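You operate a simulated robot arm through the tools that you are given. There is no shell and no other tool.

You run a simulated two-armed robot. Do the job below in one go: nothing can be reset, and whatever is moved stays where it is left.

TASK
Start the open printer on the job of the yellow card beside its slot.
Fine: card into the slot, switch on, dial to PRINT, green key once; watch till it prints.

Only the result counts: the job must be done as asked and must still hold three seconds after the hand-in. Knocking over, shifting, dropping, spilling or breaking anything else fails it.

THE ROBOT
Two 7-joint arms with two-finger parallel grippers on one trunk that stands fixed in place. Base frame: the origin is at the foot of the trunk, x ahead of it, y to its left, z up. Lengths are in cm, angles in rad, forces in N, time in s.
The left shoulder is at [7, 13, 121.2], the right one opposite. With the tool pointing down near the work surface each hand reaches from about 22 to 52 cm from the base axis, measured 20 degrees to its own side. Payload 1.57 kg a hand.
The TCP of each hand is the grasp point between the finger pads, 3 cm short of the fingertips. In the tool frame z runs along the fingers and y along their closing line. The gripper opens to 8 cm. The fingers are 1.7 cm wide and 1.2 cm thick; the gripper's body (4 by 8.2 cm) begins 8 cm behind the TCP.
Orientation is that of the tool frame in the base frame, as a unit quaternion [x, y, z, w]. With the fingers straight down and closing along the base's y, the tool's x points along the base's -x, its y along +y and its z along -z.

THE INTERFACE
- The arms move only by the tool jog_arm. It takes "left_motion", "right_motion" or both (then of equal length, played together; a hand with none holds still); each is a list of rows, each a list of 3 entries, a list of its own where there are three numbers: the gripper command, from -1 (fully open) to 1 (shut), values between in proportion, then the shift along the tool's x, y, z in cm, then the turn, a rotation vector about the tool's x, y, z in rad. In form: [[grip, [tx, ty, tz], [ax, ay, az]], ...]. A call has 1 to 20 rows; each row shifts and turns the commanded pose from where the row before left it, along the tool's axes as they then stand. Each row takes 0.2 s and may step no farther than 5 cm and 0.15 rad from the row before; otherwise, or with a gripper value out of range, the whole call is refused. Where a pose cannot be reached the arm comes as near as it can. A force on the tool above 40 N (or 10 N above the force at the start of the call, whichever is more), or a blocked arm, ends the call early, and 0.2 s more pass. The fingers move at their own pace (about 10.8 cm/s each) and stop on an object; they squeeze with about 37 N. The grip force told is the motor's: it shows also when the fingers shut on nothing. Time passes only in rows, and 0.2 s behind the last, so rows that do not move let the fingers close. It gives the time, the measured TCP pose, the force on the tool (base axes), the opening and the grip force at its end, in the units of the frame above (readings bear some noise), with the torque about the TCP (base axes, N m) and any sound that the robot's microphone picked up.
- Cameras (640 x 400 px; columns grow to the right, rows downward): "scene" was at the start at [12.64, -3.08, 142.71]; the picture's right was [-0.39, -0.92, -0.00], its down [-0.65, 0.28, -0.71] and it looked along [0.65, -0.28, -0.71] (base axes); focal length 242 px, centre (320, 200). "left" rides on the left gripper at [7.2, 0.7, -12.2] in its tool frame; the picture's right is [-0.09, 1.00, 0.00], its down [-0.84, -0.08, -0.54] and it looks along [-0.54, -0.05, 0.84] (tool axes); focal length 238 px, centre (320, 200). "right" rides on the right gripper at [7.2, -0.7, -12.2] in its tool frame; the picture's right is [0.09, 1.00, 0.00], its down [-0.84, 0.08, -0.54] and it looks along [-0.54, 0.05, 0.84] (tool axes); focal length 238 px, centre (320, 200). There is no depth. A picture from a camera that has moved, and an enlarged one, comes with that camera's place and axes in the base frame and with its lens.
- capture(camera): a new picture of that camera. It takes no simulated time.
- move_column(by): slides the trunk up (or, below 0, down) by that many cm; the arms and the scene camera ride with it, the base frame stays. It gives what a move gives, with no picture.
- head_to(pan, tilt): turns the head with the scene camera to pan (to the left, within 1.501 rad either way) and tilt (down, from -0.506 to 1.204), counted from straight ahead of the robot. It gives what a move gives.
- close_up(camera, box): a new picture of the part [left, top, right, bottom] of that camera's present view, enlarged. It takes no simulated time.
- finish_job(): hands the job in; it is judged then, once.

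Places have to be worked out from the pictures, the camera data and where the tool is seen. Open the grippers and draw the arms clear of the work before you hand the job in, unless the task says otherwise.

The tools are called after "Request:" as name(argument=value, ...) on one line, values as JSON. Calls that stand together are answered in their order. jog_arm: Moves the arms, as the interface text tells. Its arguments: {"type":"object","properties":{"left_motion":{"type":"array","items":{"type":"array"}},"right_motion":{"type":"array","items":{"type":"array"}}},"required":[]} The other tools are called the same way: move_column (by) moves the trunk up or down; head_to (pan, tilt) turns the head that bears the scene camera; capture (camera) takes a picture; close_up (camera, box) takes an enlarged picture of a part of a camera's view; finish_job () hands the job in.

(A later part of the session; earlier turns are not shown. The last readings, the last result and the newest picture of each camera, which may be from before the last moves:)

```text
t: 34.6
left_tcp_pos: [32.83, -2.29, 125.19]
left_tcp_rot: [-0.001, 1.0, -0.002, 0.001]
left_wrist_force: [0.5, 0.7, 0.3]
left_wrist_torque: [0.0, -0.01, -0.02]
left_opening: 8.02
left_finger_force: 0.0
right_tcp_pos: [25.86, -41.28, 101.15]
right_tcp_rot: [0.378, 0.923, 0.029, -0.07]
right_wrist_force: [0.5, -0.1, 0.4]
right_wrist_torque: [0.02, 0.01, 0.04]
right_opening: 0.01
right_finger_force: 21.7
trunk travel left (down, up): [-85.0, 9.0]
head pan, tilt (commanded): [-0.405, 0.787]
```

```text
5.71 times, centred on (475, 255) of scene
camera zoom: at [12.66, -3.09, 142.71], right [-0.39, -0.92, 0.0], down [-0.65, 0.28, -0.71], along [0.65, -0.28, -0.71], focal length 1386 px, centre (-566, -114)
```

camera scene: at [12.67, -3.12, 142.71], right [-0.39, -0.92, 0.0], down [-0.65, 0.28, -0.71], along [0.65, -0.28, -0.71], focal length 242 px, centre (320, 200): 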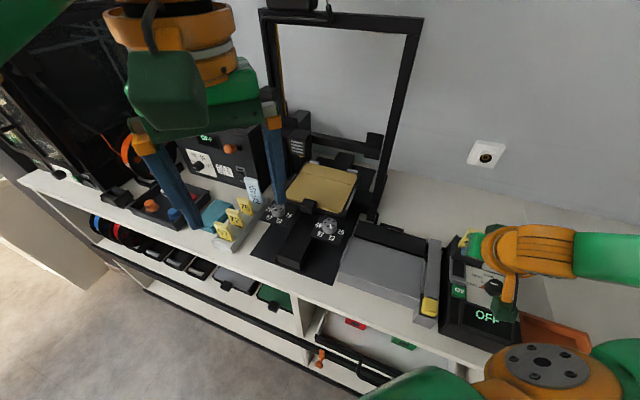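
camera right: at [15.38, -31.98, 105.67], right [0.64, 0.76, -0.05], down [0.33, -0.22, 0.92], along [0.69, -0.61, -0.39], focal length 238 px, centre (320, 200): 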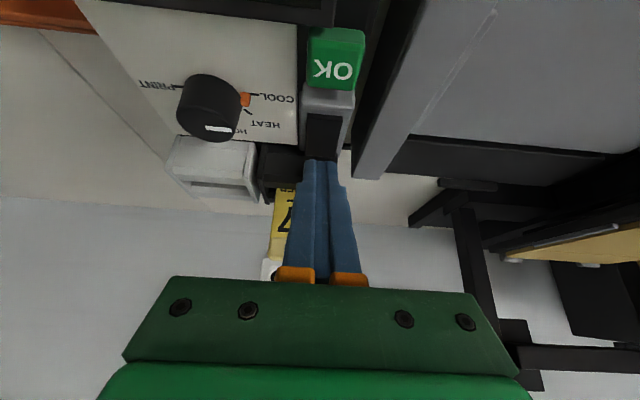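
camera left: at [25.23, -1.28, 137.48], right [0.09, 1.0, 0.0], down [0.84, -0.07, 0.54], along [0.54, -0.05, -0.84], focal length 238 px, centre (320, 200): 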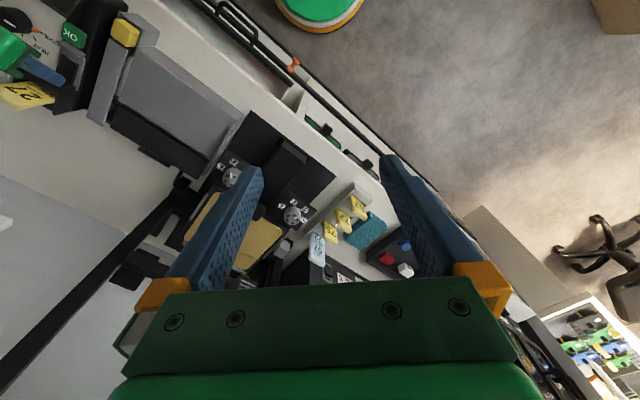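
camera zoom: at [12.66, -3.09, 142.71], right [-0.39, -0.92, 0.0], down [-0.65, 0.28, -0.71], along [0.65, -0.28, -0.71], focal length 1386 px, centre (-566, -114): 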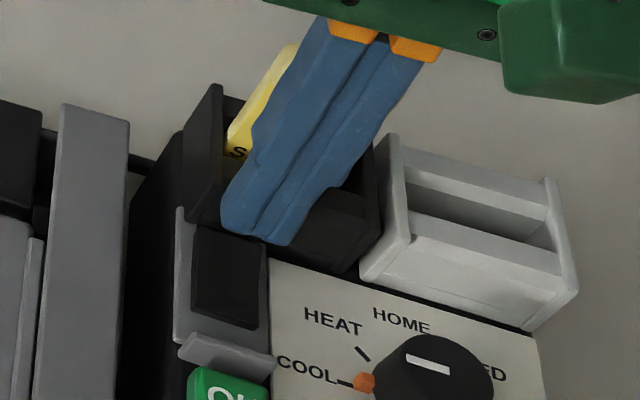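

Tips are where wanted: far edge V≈47.8, z≈98.1, U 11.2. I lower 1.4 cm and then press on in 0.15 cm steps, watching force, sound and display.

Request:
jog_arm(right_motion=[[1, [-0.108, 0, 0.692], [0, 0, 0]], [1, [-0.108, 0, 0.692], [0, 0, 0]], [1, [-0.023, 0, 0.148], [0, 0, 0]], [1, [-0.023, 0, 0.148], [0, 0, 0]], [1, [-0.023, 0, 0.148], [0, 0, 0]]])

Request:
close_up(camera="right", box=[250, 60, 400, 190])

Request:
close_up(camera="scene", box=[430, 220, 540, 350])

```text
t: 35.8
left_tcp_pos: [32.72, -2.3, 125.26]
left_tcp_rot: [-0.002, 1.0, -0.001, 0.0]
left_wrist_force: [-0.1, -0.3, -0.2]
left_wrist_torque: [0.0, 0.03, 0.03]
left_opening: 7.99
left_finger_force: 0.2
right_tcp_pos: [25.74, -41.33, 99.31]
right_tcp_rot: [0.379, 0.922, 0.028, -0.069]
right_wrist_force: [0.5, -1.1, 1.9]
right_wrist_torque: [-0.06, 0.0, 0.02]
right_opening: 0.02
right_finger_force: 21.3
trunk travel left (down, up): [-85.0, 9.0]
head pan, tilt (commanded): [-0.405, 0.787]
```

```text
3.08 times, centred on (325, 125) of right
camera zoom: at [21.59, -38.11, 112.32], right [0.63, 0.77, 0.01], down [0.7, -0.58, 0.41], along [0.32, -0.25, -0.91], focal length 733 px, centre (305, 431)
```

zoom: 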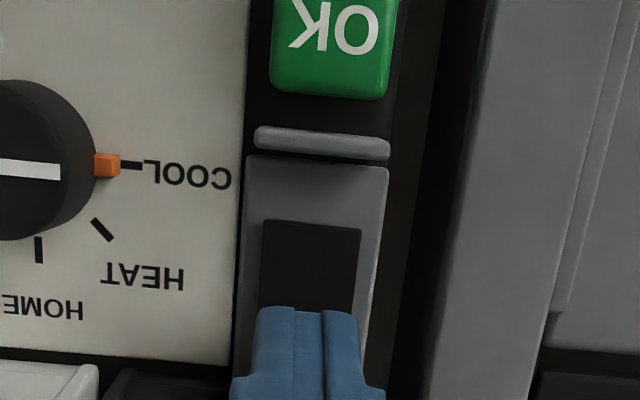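

```text
3.08 times, centred on (485, 285) of scene
camera zoom: at [12.63, -3.08, 142.71], right [-0.39, -0.92, 0.0], down [-0.65, 0.28, -0.71], along [0.65, -0.28, -0.71], focal length 746 px, centre (-188, -62)
```

zoom: 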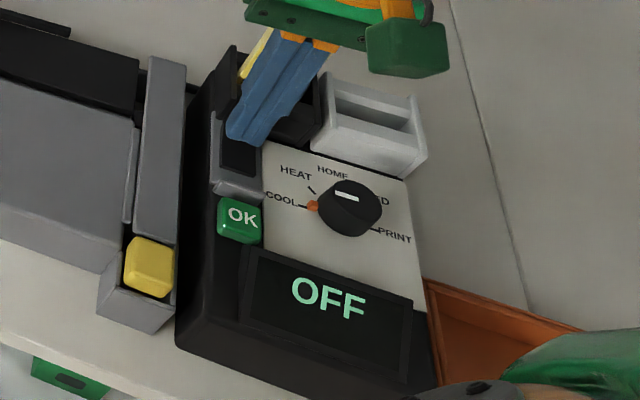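

A light 2 N contact begins at tip z≈96.2, as predicted. I press further in 0.15 cm steps.

Request:
jog_arm(right_motion=[[1, [-0.023, 0, 0.148], [0, 0, 0]], [1, [-0.023, 0, 0.148], [0, 0, 0]], [1, [-0.023, 0, 0.148], [0, 0, 0]]])

Request:
close_up(camera="scene", box=[430, 220, 540, 350])

```text
t: 36.6
left_tcp_pos: [32.57, -2.19, 125.31]
left_tcp_rot: [-0.002, 1.0, -0.002, 0.001]
left_wrist_force: [0.4, 1.1, -0.5]
left_wrist_torque: [0.0, 0.04, 0.01]
left_opening: 7.99
left_finger_force: 0.0
right_tcp_pos: [25.65, -41.29, 99.0]
right_tcp_rot: [0.378, 0.923, 0.027, -0.067]
right_wrist_force: [3.6, -7.7, 20.5]
right_wrist_torque: [-0.26, -0.16, 0.17]
right_opening: 0.0
right_finger_force: 21.8
trunk travel left (down, up): [-85.0, 9.0]
head pan, tilt (commanded): [-0.405, 0.787]
heard: click
```

```text
3.08 times, centred on (485, 285) of scene
camera zoom: at [12.48, -2.97, 142.77], right [-0.39, -0.92, 0.0], down [-0.65, 0.28, -0.71], along [0.65, -0.28, -0.71], focal length 746 px, centre (-188, -62)
```

zoom: 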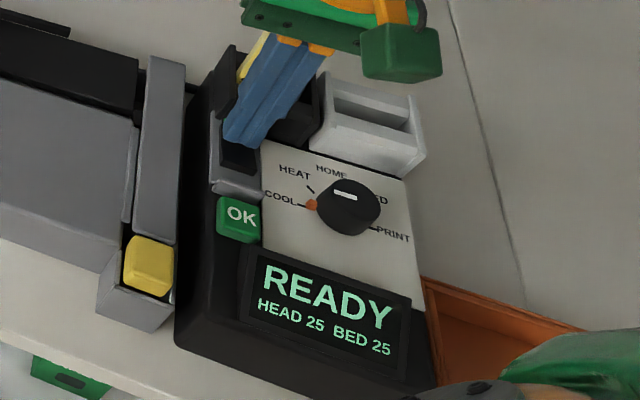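

A click, and the display reads READY, HEAD 25, BED 25: the switch is on. I lift straight off and then set the hand upright again.

Request:
jog_arm(right_motion=[[1, [0.077, 0, -0.494], [0, 0, 0]], [1, [0.231, 0, -1.48], [0, 0, 0]], [1, [0.31, 0, -1.98], [0, 0, 0]], [1, [0.31, 0, -1.98], [0, 0, 0]], [1, [0.23, 0, -1.48], [0, 0, 0]], [1, [0, 0, 0], [0, -0.077, 0]], [1, [0, 0, 0], [0, -0.077, 0]], [1, [0, 0, 0], [0, 0, 0]]])

Request:
close_up(camera="right", box=[210, 0, 390, 130])

Request:
close_up(camera="scene", box=[430, 220, 540, 350])

```text
t: 38.4
left_tcp_pos: [32.8, -2.32, 125.17]
left_tcp_rot: [-0.002, 1.0, -0.001, 0.0]
left_wrist_force: [0.9, 0.1, -0.2]
left_wrist_torque: [0.0, -0.03, -0.02]
left_opening: 8.01
left_finger_force: 0.2
right_tcp_pos: [25.95, -41.3, 106.18]
right_tcp_rot: [0.38, 0.925, 0.0, 0.002]
right_wrist_force: [1.0, -0.2, 0.0]
right_wrist_torque: [0.01, 0.04, -0.03]
right_opening: 0.01
right_finger_force: 21.3
trunk travel left (down, up): [-85.0, 9.0]
head pan, tilt (commanded): [-0.405, 0.787]
```

```text
3.08 times, centred on (300, 65) of right
camera zoom: at [20.27, -36.66, 118.31], right [0.63, 0.77, 0.0], down [0.65, -0.53, 0.54], along [0.42, -0.34, -0.84], focal length 733 px, centre (382, 615)
```

zoom: 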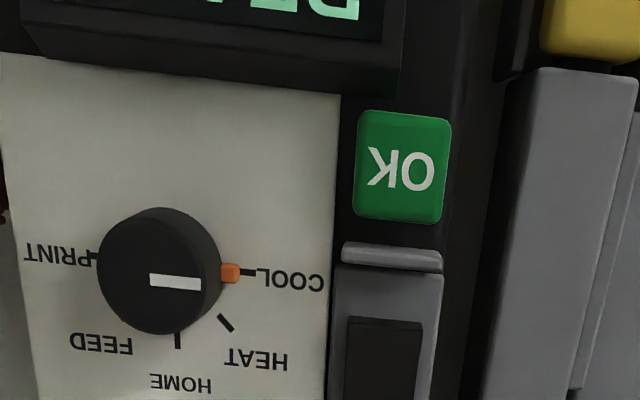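

```text
3.08 times, centred on (485, 285) of scene
camera zoom: at [12.68, -3.1, 142.7], right [-0.39, -0.92, 0.0], down [-0.65, 0.28, -0.71], along [0.65, -0.28, -0.71], focal length 746 px, centre (-188, -62)
```

zoom: 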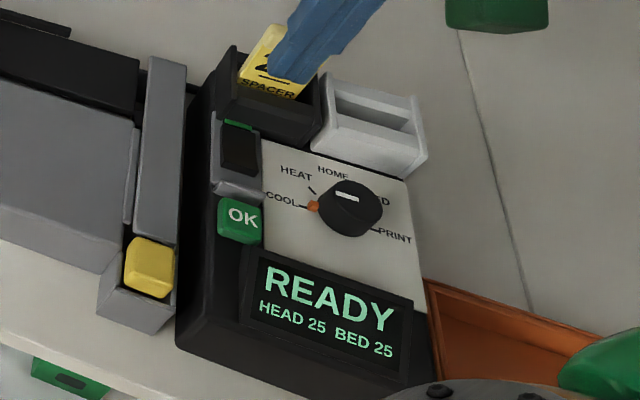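

The switch shows its green "on" mark. The dial centre works out at (18.75,−43.13), top z≈97.8, diameter ≈2.8, pointer at COOL. I move above it with the fingers opened to 5 cm, at TCP z≈105.

Request:
jog_arm(right_motion=[[1, [1.915, -3.18, 0.3], [0, 0, 0]], [0.3, [1.915, -3.18, 0.3], [0, 0, 0]], [-0.25, [0, 0, 0.4], [0, 0, 0]], [-0.25, [0, 0, 0], [0, 0, 0]], [-0.25, [0, 0, 0], [0, 0, 0]]])

Request:
close_up(camera="right", box=[230, 80, 410, 200])

Request:
close_up(camera="scene", box=[430, 220, 550, 350])

```text
t: 39.6
left_tcp_pos: [32.62, -2.25, 125.17]
left_tcp_rot: [-0.003, 1.0, -0.001, 0.0]
left_wrist_force: [0.1, 0.5, 0.0]
left_wrist_torque: [0.02, -0.01, 0.02]
left_opening: 7.99
left_finger_force: 0.1
right_tcp_pos: [18.34, -42.95, 105.28]
right_tcp_rot: [0.379, 0.925, -0.001, 0.002]
right_wrist_force: [-0.4, 0.2, -0.5]
right_wrist_torque: [0.03, -0.01, 0.03]
right_opening: 4.98
right_finger_force: 0.1
trunk travel left (down, up): [-85.0, 9.0]
head pan, tilt (commanded): [-0.405, 0.787]
```

```text
3.33 times, centred on (320, 140) of right
camera zoom: at [12.82, -38.41, 117.38], right [0.63, 0.77, 0.0], down [0.65, -0.53, 0.54], along [0.42, -0.34, -0.84], focal length 794 px, centre (320, 400)
```

zoom: 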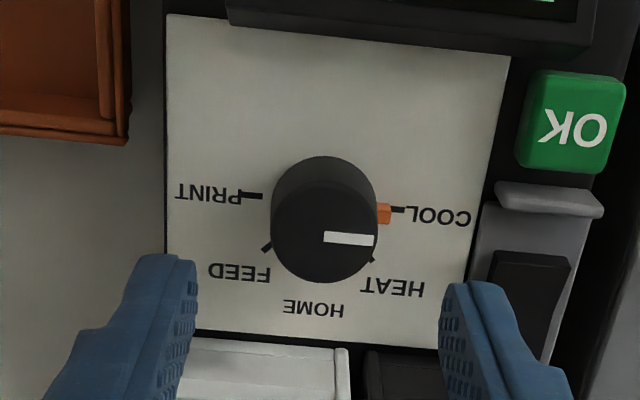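

```text
3.08 times, centred on (490, 285) of scene
camera zoom: at [12.55, -3.07, 142.72], right [-0.39, -0.92, 0.0], down [-0.65, 0.28, -0.71], along [0.65, -0.28, -0.71], focal length 746 px, centre (-203, -62)
```

zoom: 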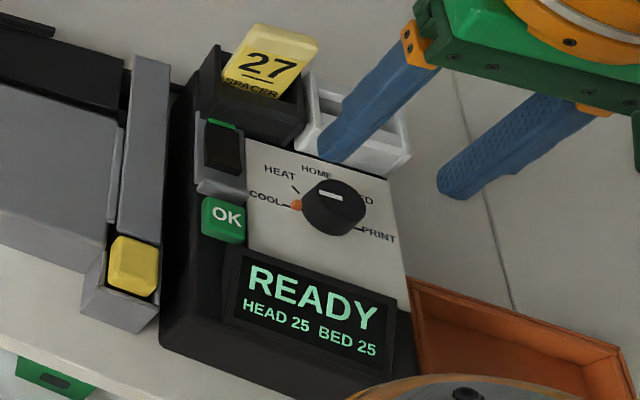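

The dial centre computes again to (18.75,−43.17); the TCP is 0.43 cm short in depth and 0.14 cm off sideways. I correct that and descend 4.5 cm with the fingers straddling the knob.

Request:
jog_arm(right_motion=[[-0.25, [-0.43, 0.14, 0.5], [0, 0, 0]], [-0.25, [0, 0, 1.5], [0, 0, 0]], [-0.25, [0, 0, 1.5], [0, 0, 0]], [-0.25, [0, 0, 1.0], [0, 0, 0]], [-0.25, [0, 0, 0], [0, 0, 0]]])

Request:
close_up(camera="right", box=[230, 80, 410, 200])

Request:
close_up(camera="scene", box=[430, 220, 550, 350])

```text
t: 40.8
left_tcp_pos: [32.72, -2.19, 125.27]
left_tcp_rot: [-0.002, 1.0, 0.0, 0.001]
left_wrist_force: [-0.1, -0.4, -0.8]
left_wrist_torque: [0.0, 0.02, 0.0]
left_opening: 7.99
left_finger_force: 0.1
right_tcp_pos: [18.93, -43.24, 100.94]
right_tcp_rot: [0.379, 0.925, 0.0, 0.001]
right_wrist_force: [-0.1, 0.1, 0.9]
right_wrist_torque: [0.01, 0.02, 0.02]
right_opening: 5.01
right_finger_force: 0.0
trunk travel left (down, up): [-85.0, 9.0]
head pan, tilt (commanded): [-0.405, 0.787]
```

```text
3.33 times, centred on (320, 140) of right
camera zoom: at [13.41, -38.69, 112.95], right [0.63, 0.77, 0.0], down [0.65, -0.53, 0.54], along [0.42, -0.34, -0.84], focal length 794 px, centre (320, 400)
```

zoom: 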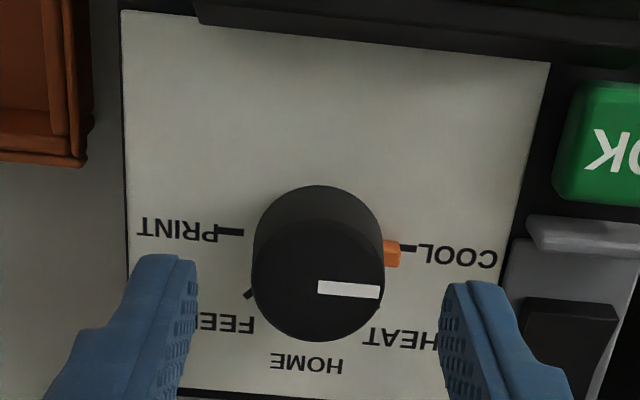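

```text
3.08 times, centred on (490, 285) of scene
camera zoom: at [12.63, -3.08, 142.71], right [-0.39, -0.92, 0.0], down [-0.65, 0.28, -0.71], along [0.65, -0.28, -0.71], focal length 746 px, centre (-203, -62)
```

zoom: 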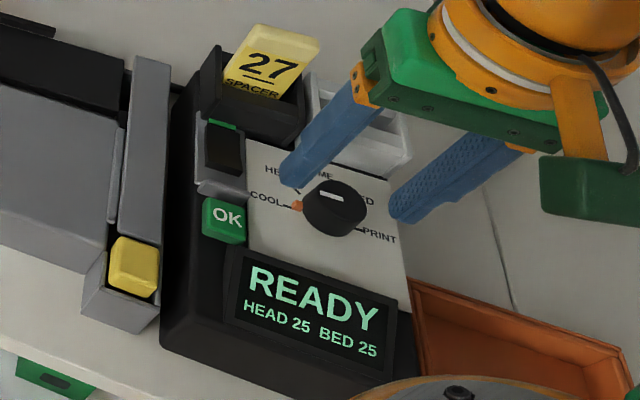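

The knob sits centred sideways and the hand is about 0.18 cm too deep, so I correct that and descend 1.45 cm to put the tips around z≈96.5, then close gently.

Request:
jog_arm(right_motion=[[-0.25, [0.18, 0, 0.5], [0, 0, 0]], [-0.25, [0, 0, 0.5], [0, 0, 0]], [-0.25, [0, 0, 0.45], [0, 0, 0]], [-0.25, [0, 0, 0], [0, 0, 0]]])

Request:
close_up(camera="right", box=[230, 80, 410, 200])

Request:
close_up(camera="scene", box=[450, 240, 530, 310])

```text
t: 41.8
left_tcp_pos: [32.74, -2.28, 125.09]
left_tcp_rot: [-0.002, 1.0, -0.001, 0.001]
left_wrist_force: [0.3, -0.5, 0.3]
left_wrist_torque: [-0.01, 0.0, -0.01]
left_opening: 8.03
left_finger_force: 0.0
right_tcp_pos: [18.81, -43.23, 99.23]
right_tcp_rot: [0.38, 0.925, 0.0, 0.001]
right_wrist_force: [-0.7, -1.2, 0.1]
right_wrist_torque: [-0.01, 0.02, -0.01]
right_opening: 5.01
right_finger_force: 0.0
trunk travel left (down, up): [-85.0, 9.0]
head pan, tilt (commanded): [-0.405, 0.787]
```

```text
3.33 times, centred on (320, 140) of right
camera zoom: at [13.32, -38.62, 111.38], right [0.63, 0.77, 0.0], down [0.65, -0.53, 0.54], along [0.42, -0.34, -0.84], focal length 794 px, centre (320, 400)
```

zoom: 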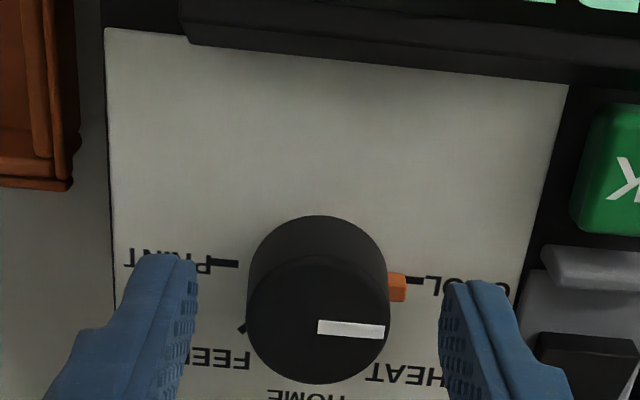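

```text
5.71 times, centred on (490, 275) of scene
camera zoom: at [12.64, -3.08, 142.71], right [-0.39, -0.92, 0.0], down [-0.65, 0.28, -0.71], along [0.65, -0.28, -0.71], focal length 1386 px, centre (-651, -229)
```

zoom: 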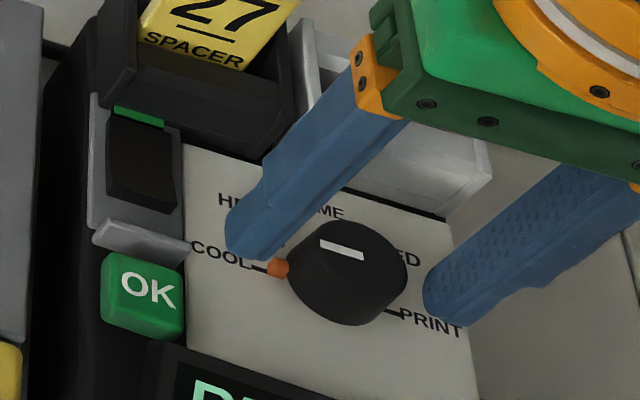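

Tips straddle the knob at z≈96.2, just above the small orange pointer. I rise 0.2 cm for clearance, nudge 0.1 cm, and close on the knob.

Request:
jog_arm(right_motion=[[-0.25, [0.1, 0, -0.2], [0, 0, 0]], [0.1, [0, 0, 0], [0, 0, 0]], [0.5, [0, 0, 0], [0, 0, 0]], [0.7, [0, 0, 0], [0, 0, 0]], [0.7, [0, 0, 0], [0, 0, 0]]])

Request:
close_up(camera="right", box=[230, 80, 410, 200])

Request:
close_up(camera="scene", box=[430, 220, 550, 350])

```text
t: 43.0
left_tcp_pos: [32.68, -2.24, 125.23]
left_tcp_rot: [-0.001, 1.0, -0.001, 0.001]
left_wrist_force: [-0.2, 0.4, 0.1]
left_wrist_torque: [-0.05, 0.02, 0.0]
left_opening: 8.01
left_finger_force: 0.0
right_tcp_pos: [18.62, -43.15, 99.49]
right_tcp_rot: [0.379, 0.925, 0.0, 0.002]
right_wrist_force: [-1.0, -2.6, 1.8]
right_wrist_torque: [-0.17, 0.39, 0.01]
right_opening: 2.95
right_finger_force: 39.5
trunk travel left (down, up): [-85.0, 9.0]
head pan, tilt (commanded): [-0.405, 0.787]
```

```text
3.33 times, centred on (320, 140) of right
camera zoom: at [13.17, -38.53, 111.63], right [0.63, 0.77, 0.0], down [0.65, -0.53, 0.54], along [0.42, -0.34, -0.84], focal length 794 px, centre (320, 400)
```

zoom: 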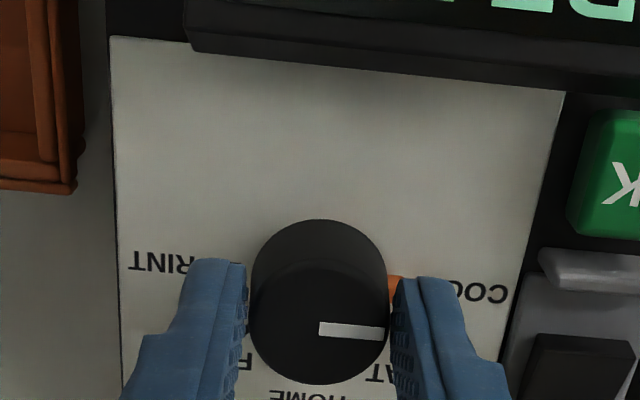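

```text
3.08 times, centred on (490, 285) of scene
camera zoom: at [12.58, -3.12, 142.71], right [-0.39, -0.92, 0.0], down [-0.65, 0.28, -0.71], along [0.65, -0.28, -0.71], focal length 746 px, centre (-203, -62)
```

zoom: 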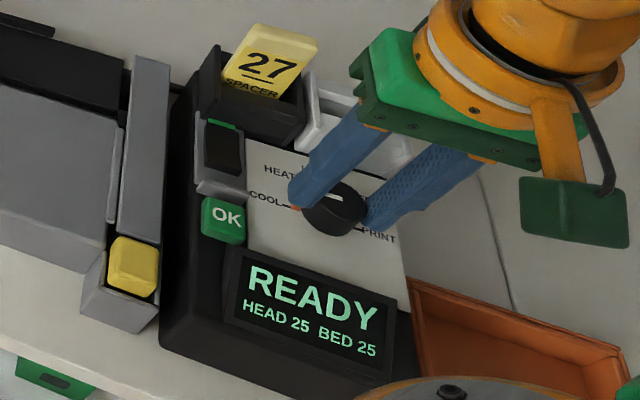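

The knob is held at 2.95 cm opening. I turn it clockwise (tool z, +) by 45° first and check that it follows.

Request:
jog_arm(right_motion=[[0.7, [0, 0, 0], [0, 0, 0.131]], [0.7, [0, 0, 0], [0, 0, 0.131]], [0.7, [0, 0, 0], [0, 0, 0.131]], [0.7, [0, 0, 0], [0, 0, 0.131]], [0.7, [0, 0, 0], [0, 0, 0.131]], [0.7, [0, 0, 0], [0, 0, 0.131]]])

Request:
close_up(camera="right", box=[230, 80, 410, 200])

Request:
close_up(camera="scene", box=[430, 220, 550, 350])

```text
t: 44.4
left_tcp_pos: [32.77, -2.22, 125.21]
left_tcp_rot: [-0.002, 1.0, -0.001, 0.001]
left_wrist_force: [-0.3, -0.5, 0.6]
left_wrist_torque: [-0.03, -0.02, -0.03]
left_opening: 8.02
left_finger_force: 0.0
right_tcp_pos: [18.65, -43.05, 99.5]
right_tcp_rot: [0.706, 0.708, 0.001, 0.0]
right_wrist_force: [-0.4, 0.2, -3.4]
right_wrist_torque: [-0.92, 0.35, 0.01]
right_opening: 2.94
right_finger_force: 39.1
trunk travel left (down, up): [-85.0, 9.0]
head pan, tilt (commanded): [-0.405, 0.787]
```

```text
3.33 times, centred on (320, 140) of right
camera zoom: at [18.13, -35.91, 111.64], right [1.0, 0.1, 0.0], down [0.08, -0.84, 0.54], along [0.05, -0.54, -0.84], focal length 794 px, centre (320, 400)
```

zoom: 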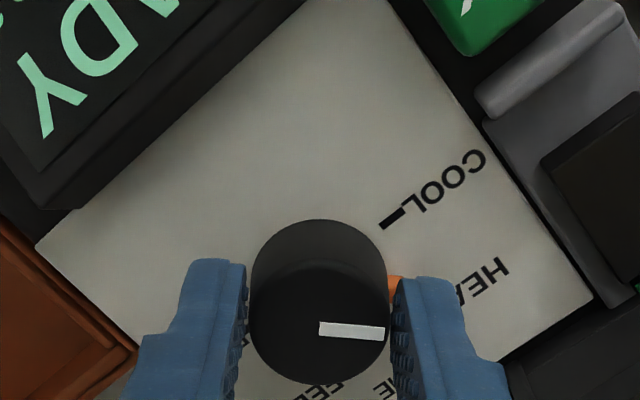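

```text
3.08 times, centred on (490, 285) of scene
camera zoom: at [12.66, -3.07, 142.7], right [-0.39, -0.92, 0.0], down [-0.65, 0.28, -0.71], along [0.65, -0.28, -0.71], focal length 746 px, centre (-203, -62)
```

zoom: 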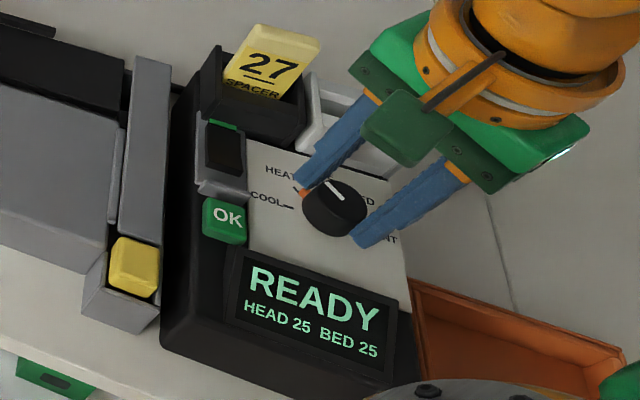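

The knob follows exactly: the pointer has passed COOL and now points at HEAT. I continue another 45° to HOME.

Request:
jog_arm(right_motion=[[0.7, [0, 0, 0], [0, 0, 0.131]], [0.7, [0, 0, 0], [0, 0, 0.131]], [0.7, [0, 0, 0], [0, 0, 0.131]], [0.7, [0, 0, 0], [0, 0, 0.131]], [0.7, [0, 0, 0], [0, 0, 0.131]], [0.7, [0, 0, 0], [0, 0, 0.131]]])

Request:
close_up(camera="right", box=[230, 80, 410, 200])

Request:
close_up(camera="scene", box=[430, 220, 550, 350])

```text
t: 45.8
left_tcp_pos: [32.84, -2.27, 125.11]
left_tcp_rot: [-0.002, 1.0, -0.001, 0.0]
left_wrist_force: [0.4, -0.1, 0.8]
left_wrist_torque: [0.0, 0.01, 0.01]
left_opening: 7.99
left_finger_force: 0.0
right_tcp_pos: [18.77, -43.12, 99.54]
right_tcp_rot: [0.923, 0.384, 0.0, 0.0]
right_wrist_force: [1.4, -0.9, 1.3]
right_wrist_torque: [-0.02, 0.45, 0.05]
right_opening: 2.97
right_finger_force: 38.9
trunk travel left (down, up): [-85.0, 9.0]
head pan, tilt (commanded): [-0.405, 0.787]
```

```text
3.33 times, centred on (320, 140) of right
camera zoom: at [23.47, -37.54, 111.64], right [0.77, -0.64, 0.0], down [-0.54, -0.65, 0.54], along [-0.34, -0.42, -0.84], focal length 794 px, centre (320, 400)
```

zoom: 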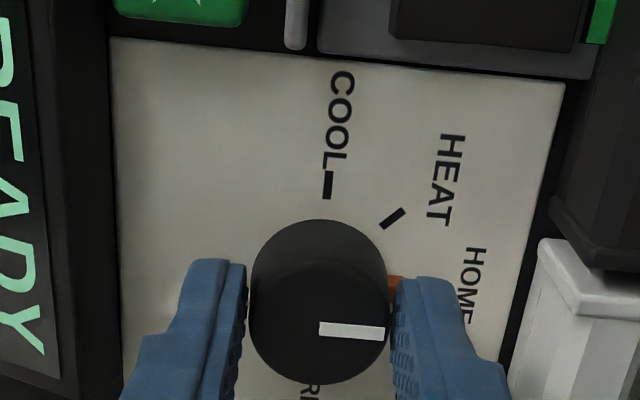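

```text
3.08 times, centred on (490, 285) of scene
camera zoom: at [12.69, -3.11, 142.71], right [-0.39, -0.92, 0.0], down [-0.65, 0.28, -0.71], along [0.65, -0.28, -0.71], focal length 746 px, centre (-203, -62)
```

zoom: 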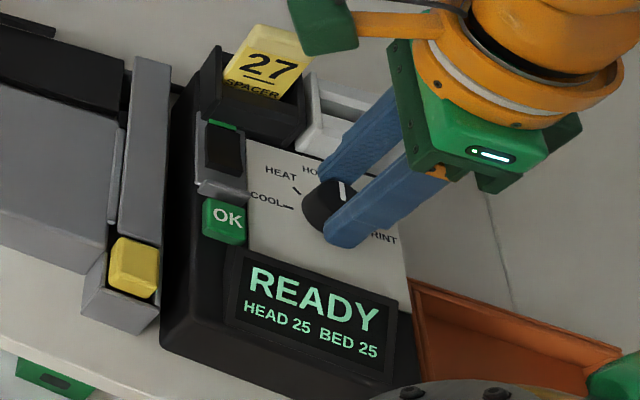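

The pointer is at HOME now and the hand holds its place. I open the fingers around the knob and turn back 90° for the second stroke.

Request:
jog_arm(right_motion=[[0.2, [0, 0, 0], [0, 0, 0]], [-0.1, [0, 0, 0], [0, 0, 0]], [-0.1, [0, 0, 0], [0, 0, 0]]])

Request:
close_up(camera="right", box=[230, 80, 410, 200])

Request:
close_up(camera="scene", box=[450, 240, 530, 310])

```text
t: 46.6
left_tcp_pos: [32.71, -2.23, 125.17]
left_tcp_rot: [-0.001, 1.0, -0.001, 0.001]
left_wrist_force: [0.2, -0.6, -1.2]
left_wrist_torque: [-0.01, -0.02, 0.03]
left_opening: 7.96
left_finger_force: 0.0
right_tcp_pos: [18.87, -43.02, 99.55]
right_tcp_rot: [0.923, 0.385, 0.0, 0.001]
right_wrist_force: [0.5, -0.7, -1.0]
right_wrist_torque: [0.02, 0.03, 0.0]
right_opening: 4.42
right_finger_force: 0.2
trunk travel left (down, up): [-85.0, 9.0]
head pan, tilt (commanded): [-0.405, 0.787]
```

```text
3.33 times, centred on (320, 140) of right
camera zoom: at [23.42, -37.5, 111.64], right [0.77, -0.64, 0.0], down [-0.53, -0.65, 0.54], along [-0.34, -0.42, -0.84], focal length 794 px, centre (320, 400)
```

zoom: 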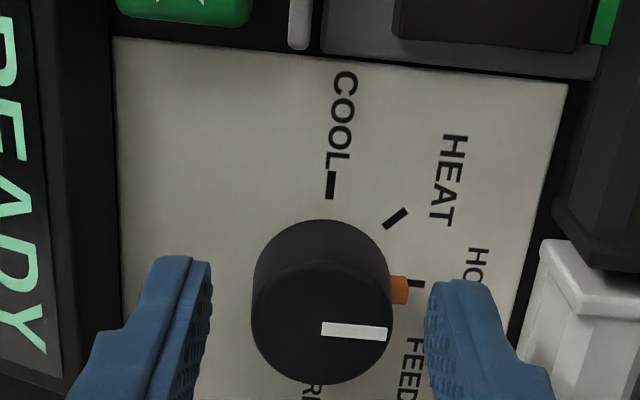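

```text
5.71 times, centred on (490, 275) of scene
camera zoom: at [12.65, -3.08, 142.71], right [-0.39, -0.92, 0.0], down [-0.65, 0.28, -0.71], along [0.65, -0.28, -0.71], focal length 1386 px, centre (-651, -229)
```

zoom: 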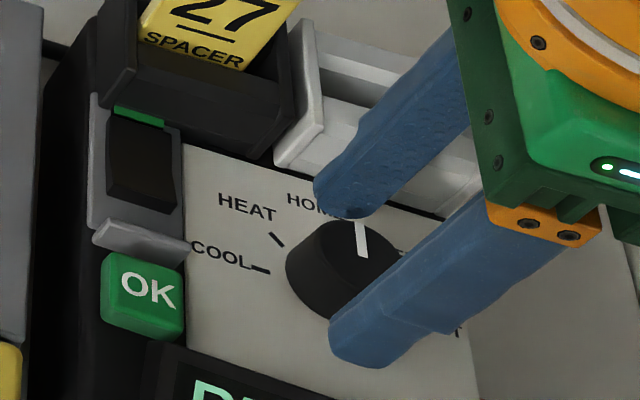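

HOME is confirmed by the pointer at its tick. I swing the open fingers back −90° around the knob.

Request:
jog_arm(right_motion=[[-0.25, [0, 0, 0], [0, 0, 0]], [-0.25, [0, 0, 0], [0, 0, -0.131]], [-0.25, [0, 0, 0], [0, 0, -0.131]], [-0.25, [0, 0, 0], [0, 0, -0.131]], [-0.25, [0, 0, 0], [0, 0, -0.131]], [-0.25, [0, 0, 0], [0, 0, -0.131]], [-0.25, [0, 0, 0], [0, 0, -0.131]], [-0.25, [0, 0, 0], [0, 0, -0.131]], [-0.25, [0, 0, 0], [0, 0, -0.131]], [-0.25, [0, 0, 0], [0, 0, -0.131]], [-0.25, [0, 0, 0], [0, 0, -0.131]], [-0.25, [0, 0, 0], [0, 0, -0.131]], [-0.25, [0, 0, 0], [0, 0, -0.131]], [-0.25, [0, 0, 0], [0, 0, 0]]])

Request:
close_up(camera="right", box=[230, 80, 410, 200])

Request:
close_up(camera="scene", box=[450, 240, 530, 310])

```text
t: 49.6
left_tcp_pos: [32.85, -2.26, 125.12]
left_tcp_rot: [-0.002, 1.0, -0.001, 0.001]
left_wrist_force: [-0.3, 0.3, -1.0]
left_wrist_torque: [-0.03, 0.0, 0.02]
left_opening: 7.99
left_finger_force: 0.1
right_tcp_pos: [18.77, -43.22, 99.56]
right_tcp_rot: [0.379, 0.925, 0.0, 0.0]
right_wrist_force: [0.1, -0.1, 0.8]
right_wrist_torque: [0.01, -0.03, 0.0]
right_opening: 5.0
right_finger_force: 0.0
trunk travel left (down, up): [-85.0, 9.0]
head pan, tilt (commanded): [-0.405, 0.787]
```

```text
3.33 times, centred on (320, 140) of right
camera zoom: at [13.26, -38.59, 111.57], right [0.63, 0.77, 0.0], down [0.65, -0.53, 0.54], along [0.42, -0.34, -0.84], focal length 794 px, centre (320, 400)
```

zoom: 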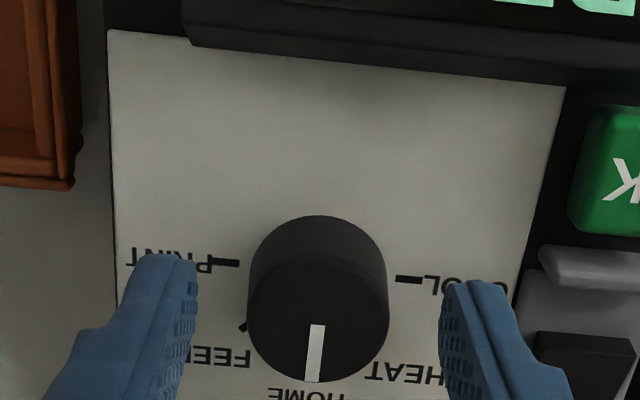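

```text
5.71 times, centred on (490, 275) of scene
camera zoom: at [12.64, -3.08, 142.71], right [-0.39, -0.92, 0.0], down [-0.65, 0.28, -0.71], along [0.65, -0.28, -0.71], focal length 1386 px, centre (-651, -229)
```

zoom: 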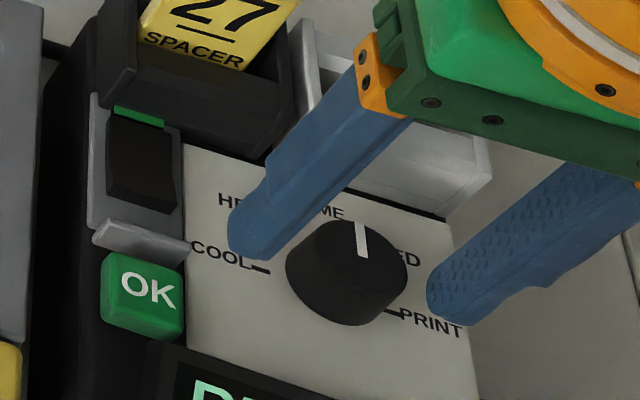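

The dial stayed at HOME. I grip it again and turn the second 90°.

Request:
jog_arm(right_motion=[[0.1, [0, 0, 0], [0, 0, 0]], [0.5, [0, 0, 0], [0, 0, 0]], [0.7, [0, 0, 0], [0, 0, 0]], [0.7, [0, 0, 0], [0, 0, 0]], [0.7, [0, 0, 0], [0, 0, 0.131]], [0.7, [0, 0, 0], [0, 0, 0.131]], [0.7, [0, 0, 0], [0, 0, 0.131]], [0.7, [0, 0, 0], [0, 0, 0.131]], [0.7, [0, 0, 0], [0, 0, 0.131]], [0.7, [0, 0, 0], [0, 0, 0.131]], [0.7, [0, 0, 0], [0, 0, 0.131]], [0.7, [0, 0, 0], [0, 0, 0.131]], [0.7, [0, 0, 0], [0, 0, 0.131]], [0.7, [0, 0, 0], [0, 0, 0.131]], [0.7, [0, 0, 0], [0, 0, 0.131]], [0.7, [0, 0, 0], [0, 0, 0.131]], [0.7, [0, 0, 0], [0, 0, 0]]])

Request:
close_up(camera="right", box=[230, 80, 410, 200])

Request:
close_up(camera="scene", box=[430, 220, 550, 350])

```text
t: 53.2
left_tcp_pos: [32.89, -2.48, 125.21]
left_tcp_rot: [-0.002, 1.0, -0.001, 0.001]
left_wrist_force: [-0.1, 0.7, -0.9]
left_wrist_torque: [0.01, -0.01, -0.01]
left_opening: 8.0
left_finger_force: 0.1
right_tcp_pos: [18.69, -43.18, 99.5]
right_tcp_rot: [0.923, 0.384, 0.001, 0.001]
right_wrist_force: [-0.9, -1.6, -2.1]
right_wrist_torque: [0.03, 0.36, 0.37]
right_opening: 2.96
right_finger_force: 39.2
trunk travel left (down, up): [-85.0, 9.0]
head pan, tilt (commanded): [-0.405, 0.787]
```

```text
3.33 times, centred on (320, 140) of right
camera zoom: at [23.4, -37.63, 111.59], right [0.77, -0.64, 0.0], down [-0.54, -0.65, 0.54], along [-0.34, -0.42, -0.84], focal length 794 px, centre (320, 400)
```

zoom: 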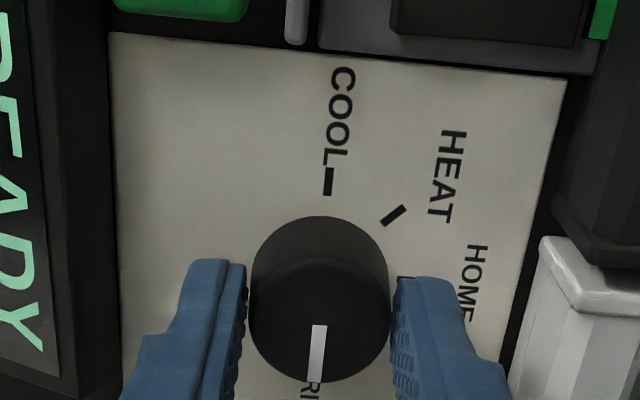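

```text
3.08 times, centred on (490, 285) of scene
camera zoom: at [12.64, -3.21, 142.7], right [-0.39, -0.92, 0.0], down [-0.65, 0.28, -0.71], along [0.65, -0.28, -0.71], focal length 746 px, centre (-203, -62)
```

zoom: 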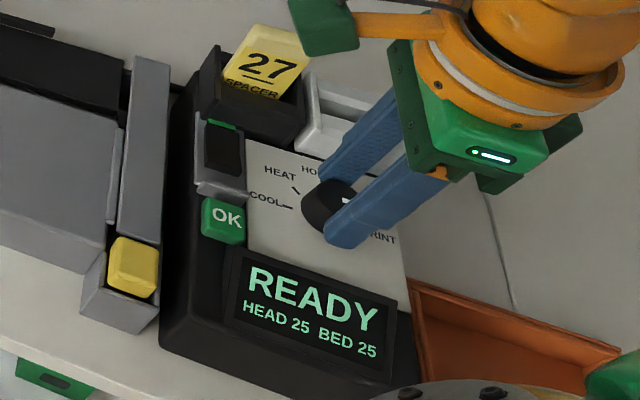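

The white mark points to PRINT, with a slight stop torque felt. I open the fingers and lift straight up to check.

Request:
jog_arm(right_motion=[[0.2, [0, 0, 0], [0, 0, 0]], [-0.15, [0, 0, 0], [0, 0, 0]], [-0.15, [0, 0, 0], [0, 0, 0]], [-0.15, [0, 0, -1.0], [0, 0, 0]], [-0.15, [0, 0, -1.5], [0, 0, 0]], [-0.15, [0, 0, -2.0], [0, 0, 0]], [-0.15, [0, 0, -2.0], [0, 0, 0]], [-0.15, [0, 0, 0], [0, 0, 0]]])

Request:
close_up(camera="right", box=[230, 80, 410, 200])

Request:
close_up(camera="scene", box=[430, 220, 550, 350])

```text
t: 55.0
left_tcp_pos: [32.77, -2.32, 125.14]
left_tcp_rot: [-0.002, 1.0, -0.001, 0.0]
left_wrist_force: [0.2, 1.3, -0.2]
left_wrist_torque: [0.01, 0.01, 0.01]
left_opening: 7.98
left_finger_force: 0.1
right_tcp_pos: [18.76, -43.15, 106.06]
right_tcp_rot: [0.923, 0.385, 0.0, 0.0]
right_wrist_force: [-0.3, 0.2, 0.0]
right_wrist_torque: [0.01, -0.02, 0.01]
right_opening: 4.6
right_finger_force: 0.0
trunk travel left (down, up): [-85.0, 9.0]
head pan, tilt (commanded): [-0.405, 0.787]
```

```text
3.33 times, centred on (320, 140) of right
camera zoom: at [23.41, -37.53, 118.17], right [0.77, -0.64, 0.0], down [-0.53, -0.65, 0.54], along [-0.34, -0.42, -0.84], focal length 794 px, centre (320, 400)
```

zoom: 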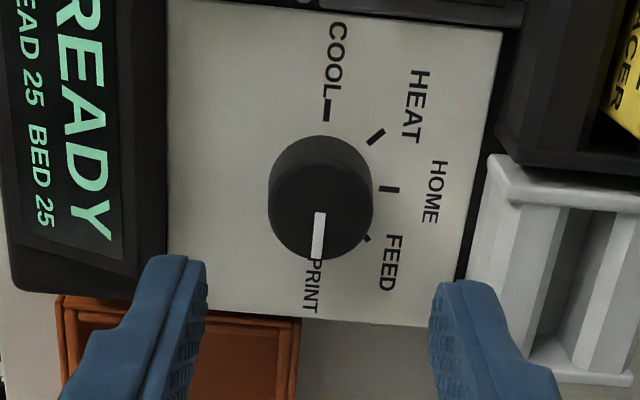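

```text
3.08 times, centred on (490, 285) of scene
camera zoom: at [12.65, -3.09, 142.71], right [-0.39, -0.92, 0.0], down [-0.65, 0.28, -0.71], along [0.65, -0.28, -0.71], focal length 746 px, centre (-203, -62)
```

zoom: 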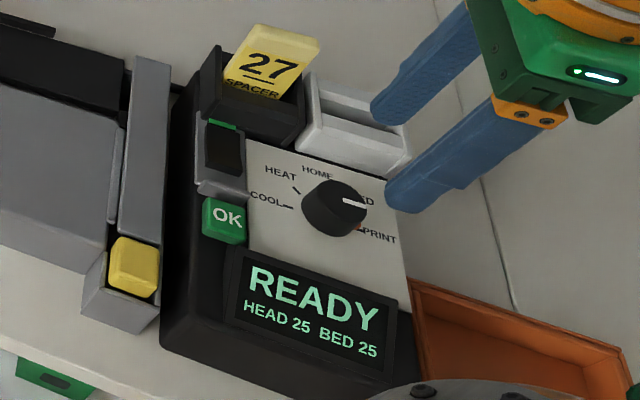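

The dial points at PRINT in both views and the display stays READY. For the key I turn the hand back to the square yaw at this height, shut the fingers, and move above the green key at about (21.1,−36.6), top z≈96.7.

Request:
jog_arm(right_motion=[[-0.15, [0, 0, 0], [0, 0, -0.131]], [-0.15, [0, 0, 0], [0, 0, -0.131]], [-0.15, [0, 0, 0], [0, 0, -0.131]], [-0.15, [0, 0, 0], [0, 0, -0.131]], [-0.15, [0, 0, 0], [0, 0, -0.131]], [-0.15, [0, 0, 0], [0, 0, -0.131]], [0.2, [0, 0, 0], [0, 0, -0.131]], [0.6, [0, 0, 0], [0, 0, -0.131]], [1, [0, 0, 0], [0, 0, -0.131]], [1, [0, 0, 0], [0, 0, -0.131]], [1, [0, 0, 0], [0, 0, -0.131]], [1, [0, 0, 0], [0, 0, -0.131]], [1, [1.47, 3.15, 0], [0, 0, 0]], [1, [1.47, 3.15, 0], [0, 0, 0]], [1, [0, 0, 0], [0, 0, 0]]])

Request:
close_up(camera="right", box=[230, 60, 410, 200])

Request:
close_up(camera="scene", box=[430, 220, 550, 350])

```text
t: 58.2
left_tcp_pos: [32.84, -2.38, 125.05]
left_tcp_rot: [-0.001, 1.0, -0.001, 0.001]
left_wrist_force: [0.1, 0.1, -0.6]
left_wrist_torque: [0.0, -0.01, 0.01]
left_opening: 8.03
left_finger_force: 0.0
right_tcp_pos: [20.89, -36.5, 106.01]
right_tcp_rot: [0.379, 0.925, 0.0, 0.002]
right_wrist_force: [0.5, 0.3, 0.9]
right_wrist_torque: [0.02, -0.02, -0.01]
right_opening: 0.01
right_finger_force: 21.7
trunk travel left (down, up): [-85.0, 9.0]
head pan, tilt (commanded): [-0.405, 0.787]
```

```text
2.86 times, centred on (320, 130) of right
camera zoom: at [15.33, -31.92, 118.1], right [0.63, 0.77, 0.0], down [0.65, -0.53, 0.54], along [0.42, -0.34, -0.84], focal length 681 px, centre (320, 400)
```

zoom: 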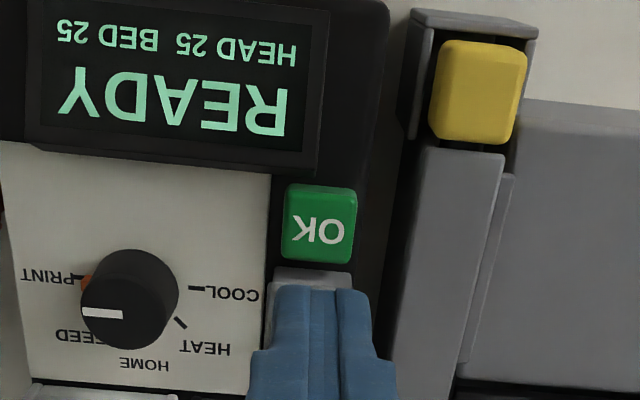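

```text
3.08 times, centred on (490, 285) of scene
camera zoom: at [12.62, -3.14, 142.71], right [-0.39, -0.92, 0.0], down [-0.65, 0.28, -0.71], along [0.65, -0.28, -0.71], focal length 746 px, centre (-203, -62)
```

zoom: 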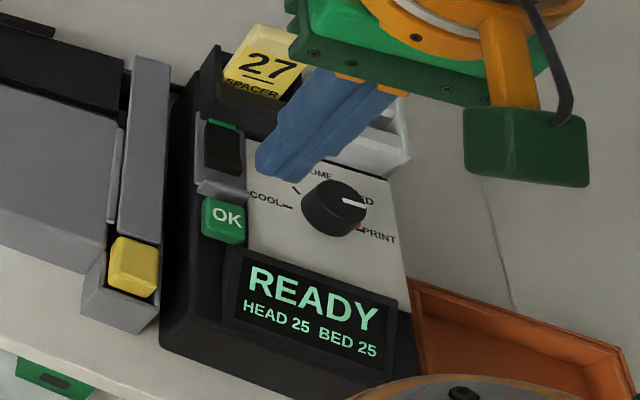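

The fingertips are straight over the OK key and the dial pointer sits on the PRINT tick. I descend 5.7 cm to hover just over the key.

Request:
jog_arm(right_motion=[[1, [-0.1, 0, 1.5], [0, 0, 0]], [1, [0, 0, 1.5], [0, 0, 0]], [1, [0, 0, 1.5], [0, 0, 0]], [1, [0, 0, 1.2], [0, 0, 0]], [1, [0, 0, 0], [0, 0, 0]]])

Request:
close_up(camera="right", box=[230, 60, 410, 200])

Request:
close_up(camera="scene", box=[430, 240, 510, 310])

```text
t: 59.4
left_tcp_pos: [32.84, -2.19, 125.21]
left_tcp_rot: [-0.001, 1.0, -0.001, 0.002]
left_wrist_force: [-0.3, 0.2, -0.5]
left_wrist_torque: [0.0, 0.01, 0.0]
left_opening: 7.99
left_finger_force: 0.1
right_tcp_pos: [21.08, -36.61, 100.25]
right_tcp_rot: [0.379, 0.925, 0.0, 0.0]
right_wrist_force: [-0.6, 0.6, -0.5]
right_wrist_torque: [0.02, 0.01, -0.03]
right_opening: 0.0
right_finger_force: 21.2
trunk travel left (down, up): [-85.0, 9.0]
head pan, tilt (commanded): [-0.405, 0.787]
```

```text
2.86 times, centred on (320, 130) of right
camera zoom: at [15.6, -32.0, 112.41], right [0.63, 0.77, 0.0], down [0.65, -0.53, 0.54], along [0.42, -0.34, -0.84], focal length 681 px, centre (320, 400)
```

zoom: 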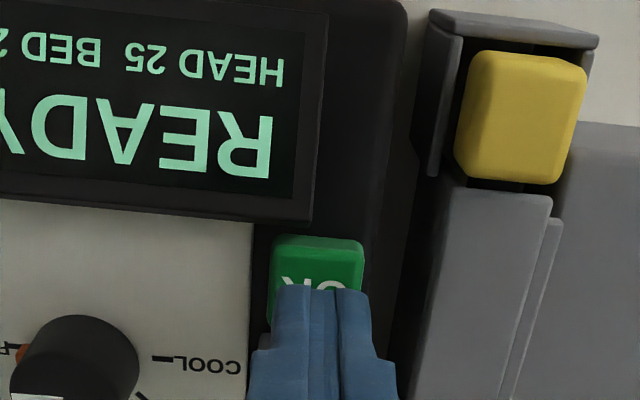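

```text
5.71 times, centred on (470, 275) of scene
camera zoom: at [12.64, -3.08, 142.71], right [-0.39, -0.92, 0.0], down [-0.65, 0.28, -0.71], along [0.65, -0.28, -0.71], focal length 1386 px, centre (-537, -229)
```

zoom: 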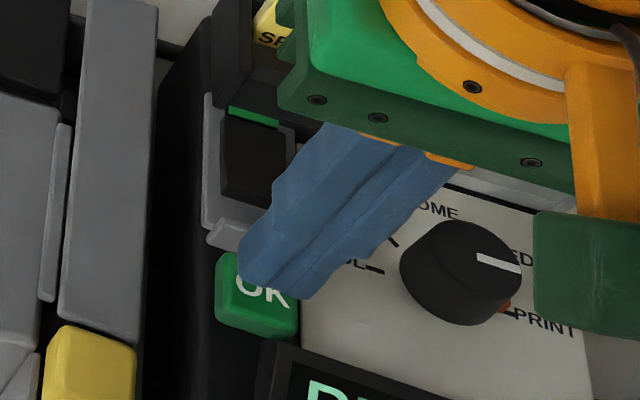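

Tips are over the middle of the key, about 0.6 cm above it. I press down in small steps until it clicks.

Request:
jog_arm(right_motion=[[1, [0, 0, 0.2], [0, 0, 0]], [1, [0, 0, 0.2], [0, 0, 0]], [1, [0, 0, 0.15], [0, 0, 0]], [1, [0, 0, 0.15], [0, 0, 0]]])

Request:
close_up(camera="scene", box=[430, 220, 550, 350])

```text
t: 60.4
left_tcp_pos: [32.75, -2.28, 125.19]
left_tcp_rot: [-0.002, 1.0, -0.001, 0.001]
left_wrist_force: [0.5, -0.7, -0.9]
left_wrist_torque: [-0.02, -0.02, 0.01]
left_opening: 8.0
left_finger_force: 0.1
right_tcp_pos: [21.17, -36.59, 99.71]
right_tcp_rot: [0.379, 0.925, -0.001, 0.0]
right_wrist_force: [0.2, -0.3, -0.6]
right_wrist_torque: [-0.04, -0.03, -0.02]
right_opening: 0.0
right_finger_force: 21.6
trunk travel left (down, up): [-85.0, 9.0]
head pan, tilt (commanded): [-0.405, 0.787]
```

```text
3.08 times, centred on (490, 285) of scene
camera zoom: at [12.65, -3.08, 142.71], right [-0.39, -0.92, 0.0], down [-0.65, 0.28, -0.71], along [0.65, -0.28, -0.71], focal length 746 px, centre (-203, -62)
```

zoom: 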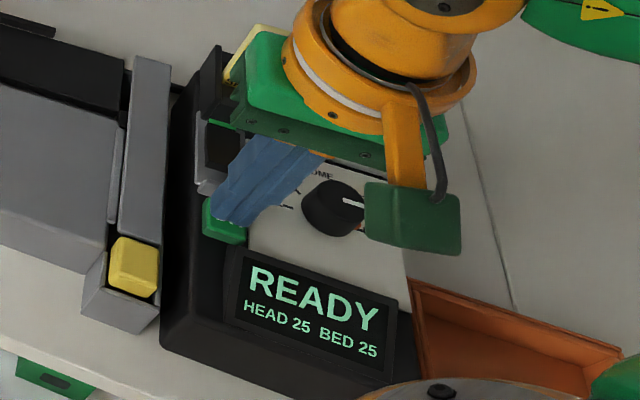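

No contact yet at tip z≈96.7. I press on in 0.15 cm steps.

Request:
jog_arm(right_motion=[[1, [0, 0, 0.15], [0, 0, 0]], [1, [0, 0, 0.15], [0, 0, 0]], [1, [0, 0, 0.15], [0, 0, 0]]])

Request:
close_up(camera="scene", box=[430, 220, 550, 350])

```text
t: 61.2
left_tcp_pos: [32.75, -2.21, 125.19]
left_tcp_rot: [-0.002, 1.0, -0.001, 0.001]
left_wrist_force: [0.1, -0.6, -0.1]
left_wrist_torque: [-0.01, 0.0, 0.01]
left_opening: 8.0
left_finger_force: 0.1
right_tcp_pos: [21.16, -36.65, 99.07]
right_tcp_rot: [0.379, 0.925, 0.0, 0.001]
right_wrist_force: [0.3, -0.3, 1.4]
right_wrist_torque: [-0.02, 0.01, 0.02]
right_opening: 0.01
right_finger_force: 21.3
trunk travel left (down, up): [-85.0, 9.0]
head pan, tilt (commanded): [-0.405, 0.787]
heard: click
```

```text
3.08 times, centred on (490, 285) of scene
camera zoom: at [12.67, -3.08, 142.71], right [-0.39, -0.92, 0.0], down [-0.65, 0.28, -0.71], along [0.65, -0.28, -0.71], focal length 746 px, centre (-203, -62)
```

zoom: 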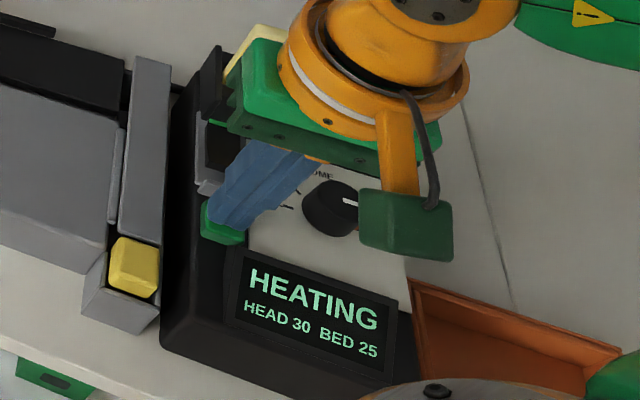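

A click, and the display now reads HEATING, HEAD 30, BED 25. I lift straight off the key at once and keep the hand clear.

Request:
jog_arm(right_motion=[[1, [0, 0, -1.0], [0, 0, 0]], [1, [0, 0, -2.0], [0, 0, 0]], [1, [0, 0, -2.0], [0, 0, 0]], [1, [0, 0, -2.0], [0, 0, 0]], [1, [0, 0, -2.0], [0, 0, 0]]])

Request:
capture(camera="scene")

Request:
close_up(camera="scene", box=[430, 220, 550, 350])

```text
t: 62.4
left_tcp_pos: [32.72, -2.35, 125.22]
left_tcp_rot: [-0.001, 1.0, -0.002, 0.001]
left_wrist_force: [0.6, -0.3, -0.3]
left_wrist_torque: [0.0, -0.03, 0.03]
left_opening: 7.99
left_finger_force: 0.1
right_tcp_pos: [21.13, -36.55, 108.17]
right_tcp_rot: [0.38, 0.925, 0.0, 0.0]
right_wrist_force: [0.8, -0.3, 0.0]
right_wrist_torque: [0.0, 0.02, -0.03]
right_opening: 0.02
right_finger_force: 21.6
trunk travel left (down, up): [-85.0, 9.0]
head pan, tilt (commanded): [-0.405, 0.787]
```

```text
taken
camera scene: at [12.63, -3.06, 142.71], right [-0.39, -0.92, 0.0], down [-0.65, 0.28, -0.71], along [0.65, -0.28, -0.71], focal length 242 px, centre (320, 200)
```

scene: 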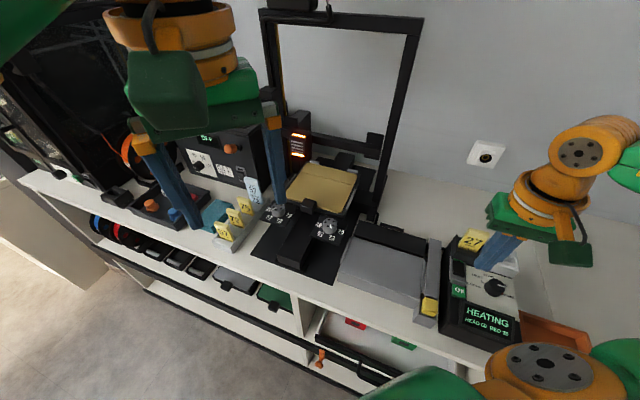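

```text
3.08 times, centred on (490, 285) of scene
camera zoom: at [12.63, -3.06, 142.71], right [-0.39, -0.92, 0.0], down [-0.65, 0.28, -0.71], along [0.65, -0.28, -0.71], focal length 746 px, centre (-203, -62)
```

zoom: 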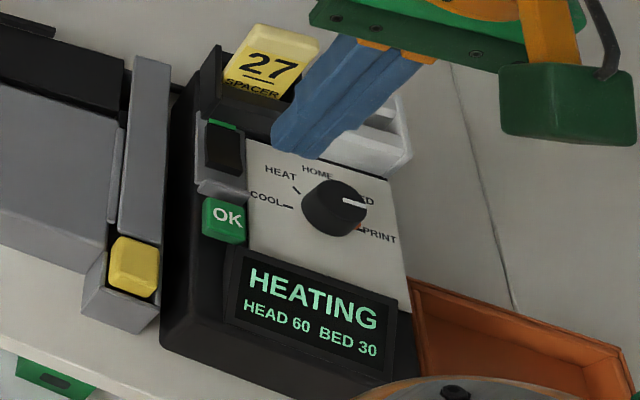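

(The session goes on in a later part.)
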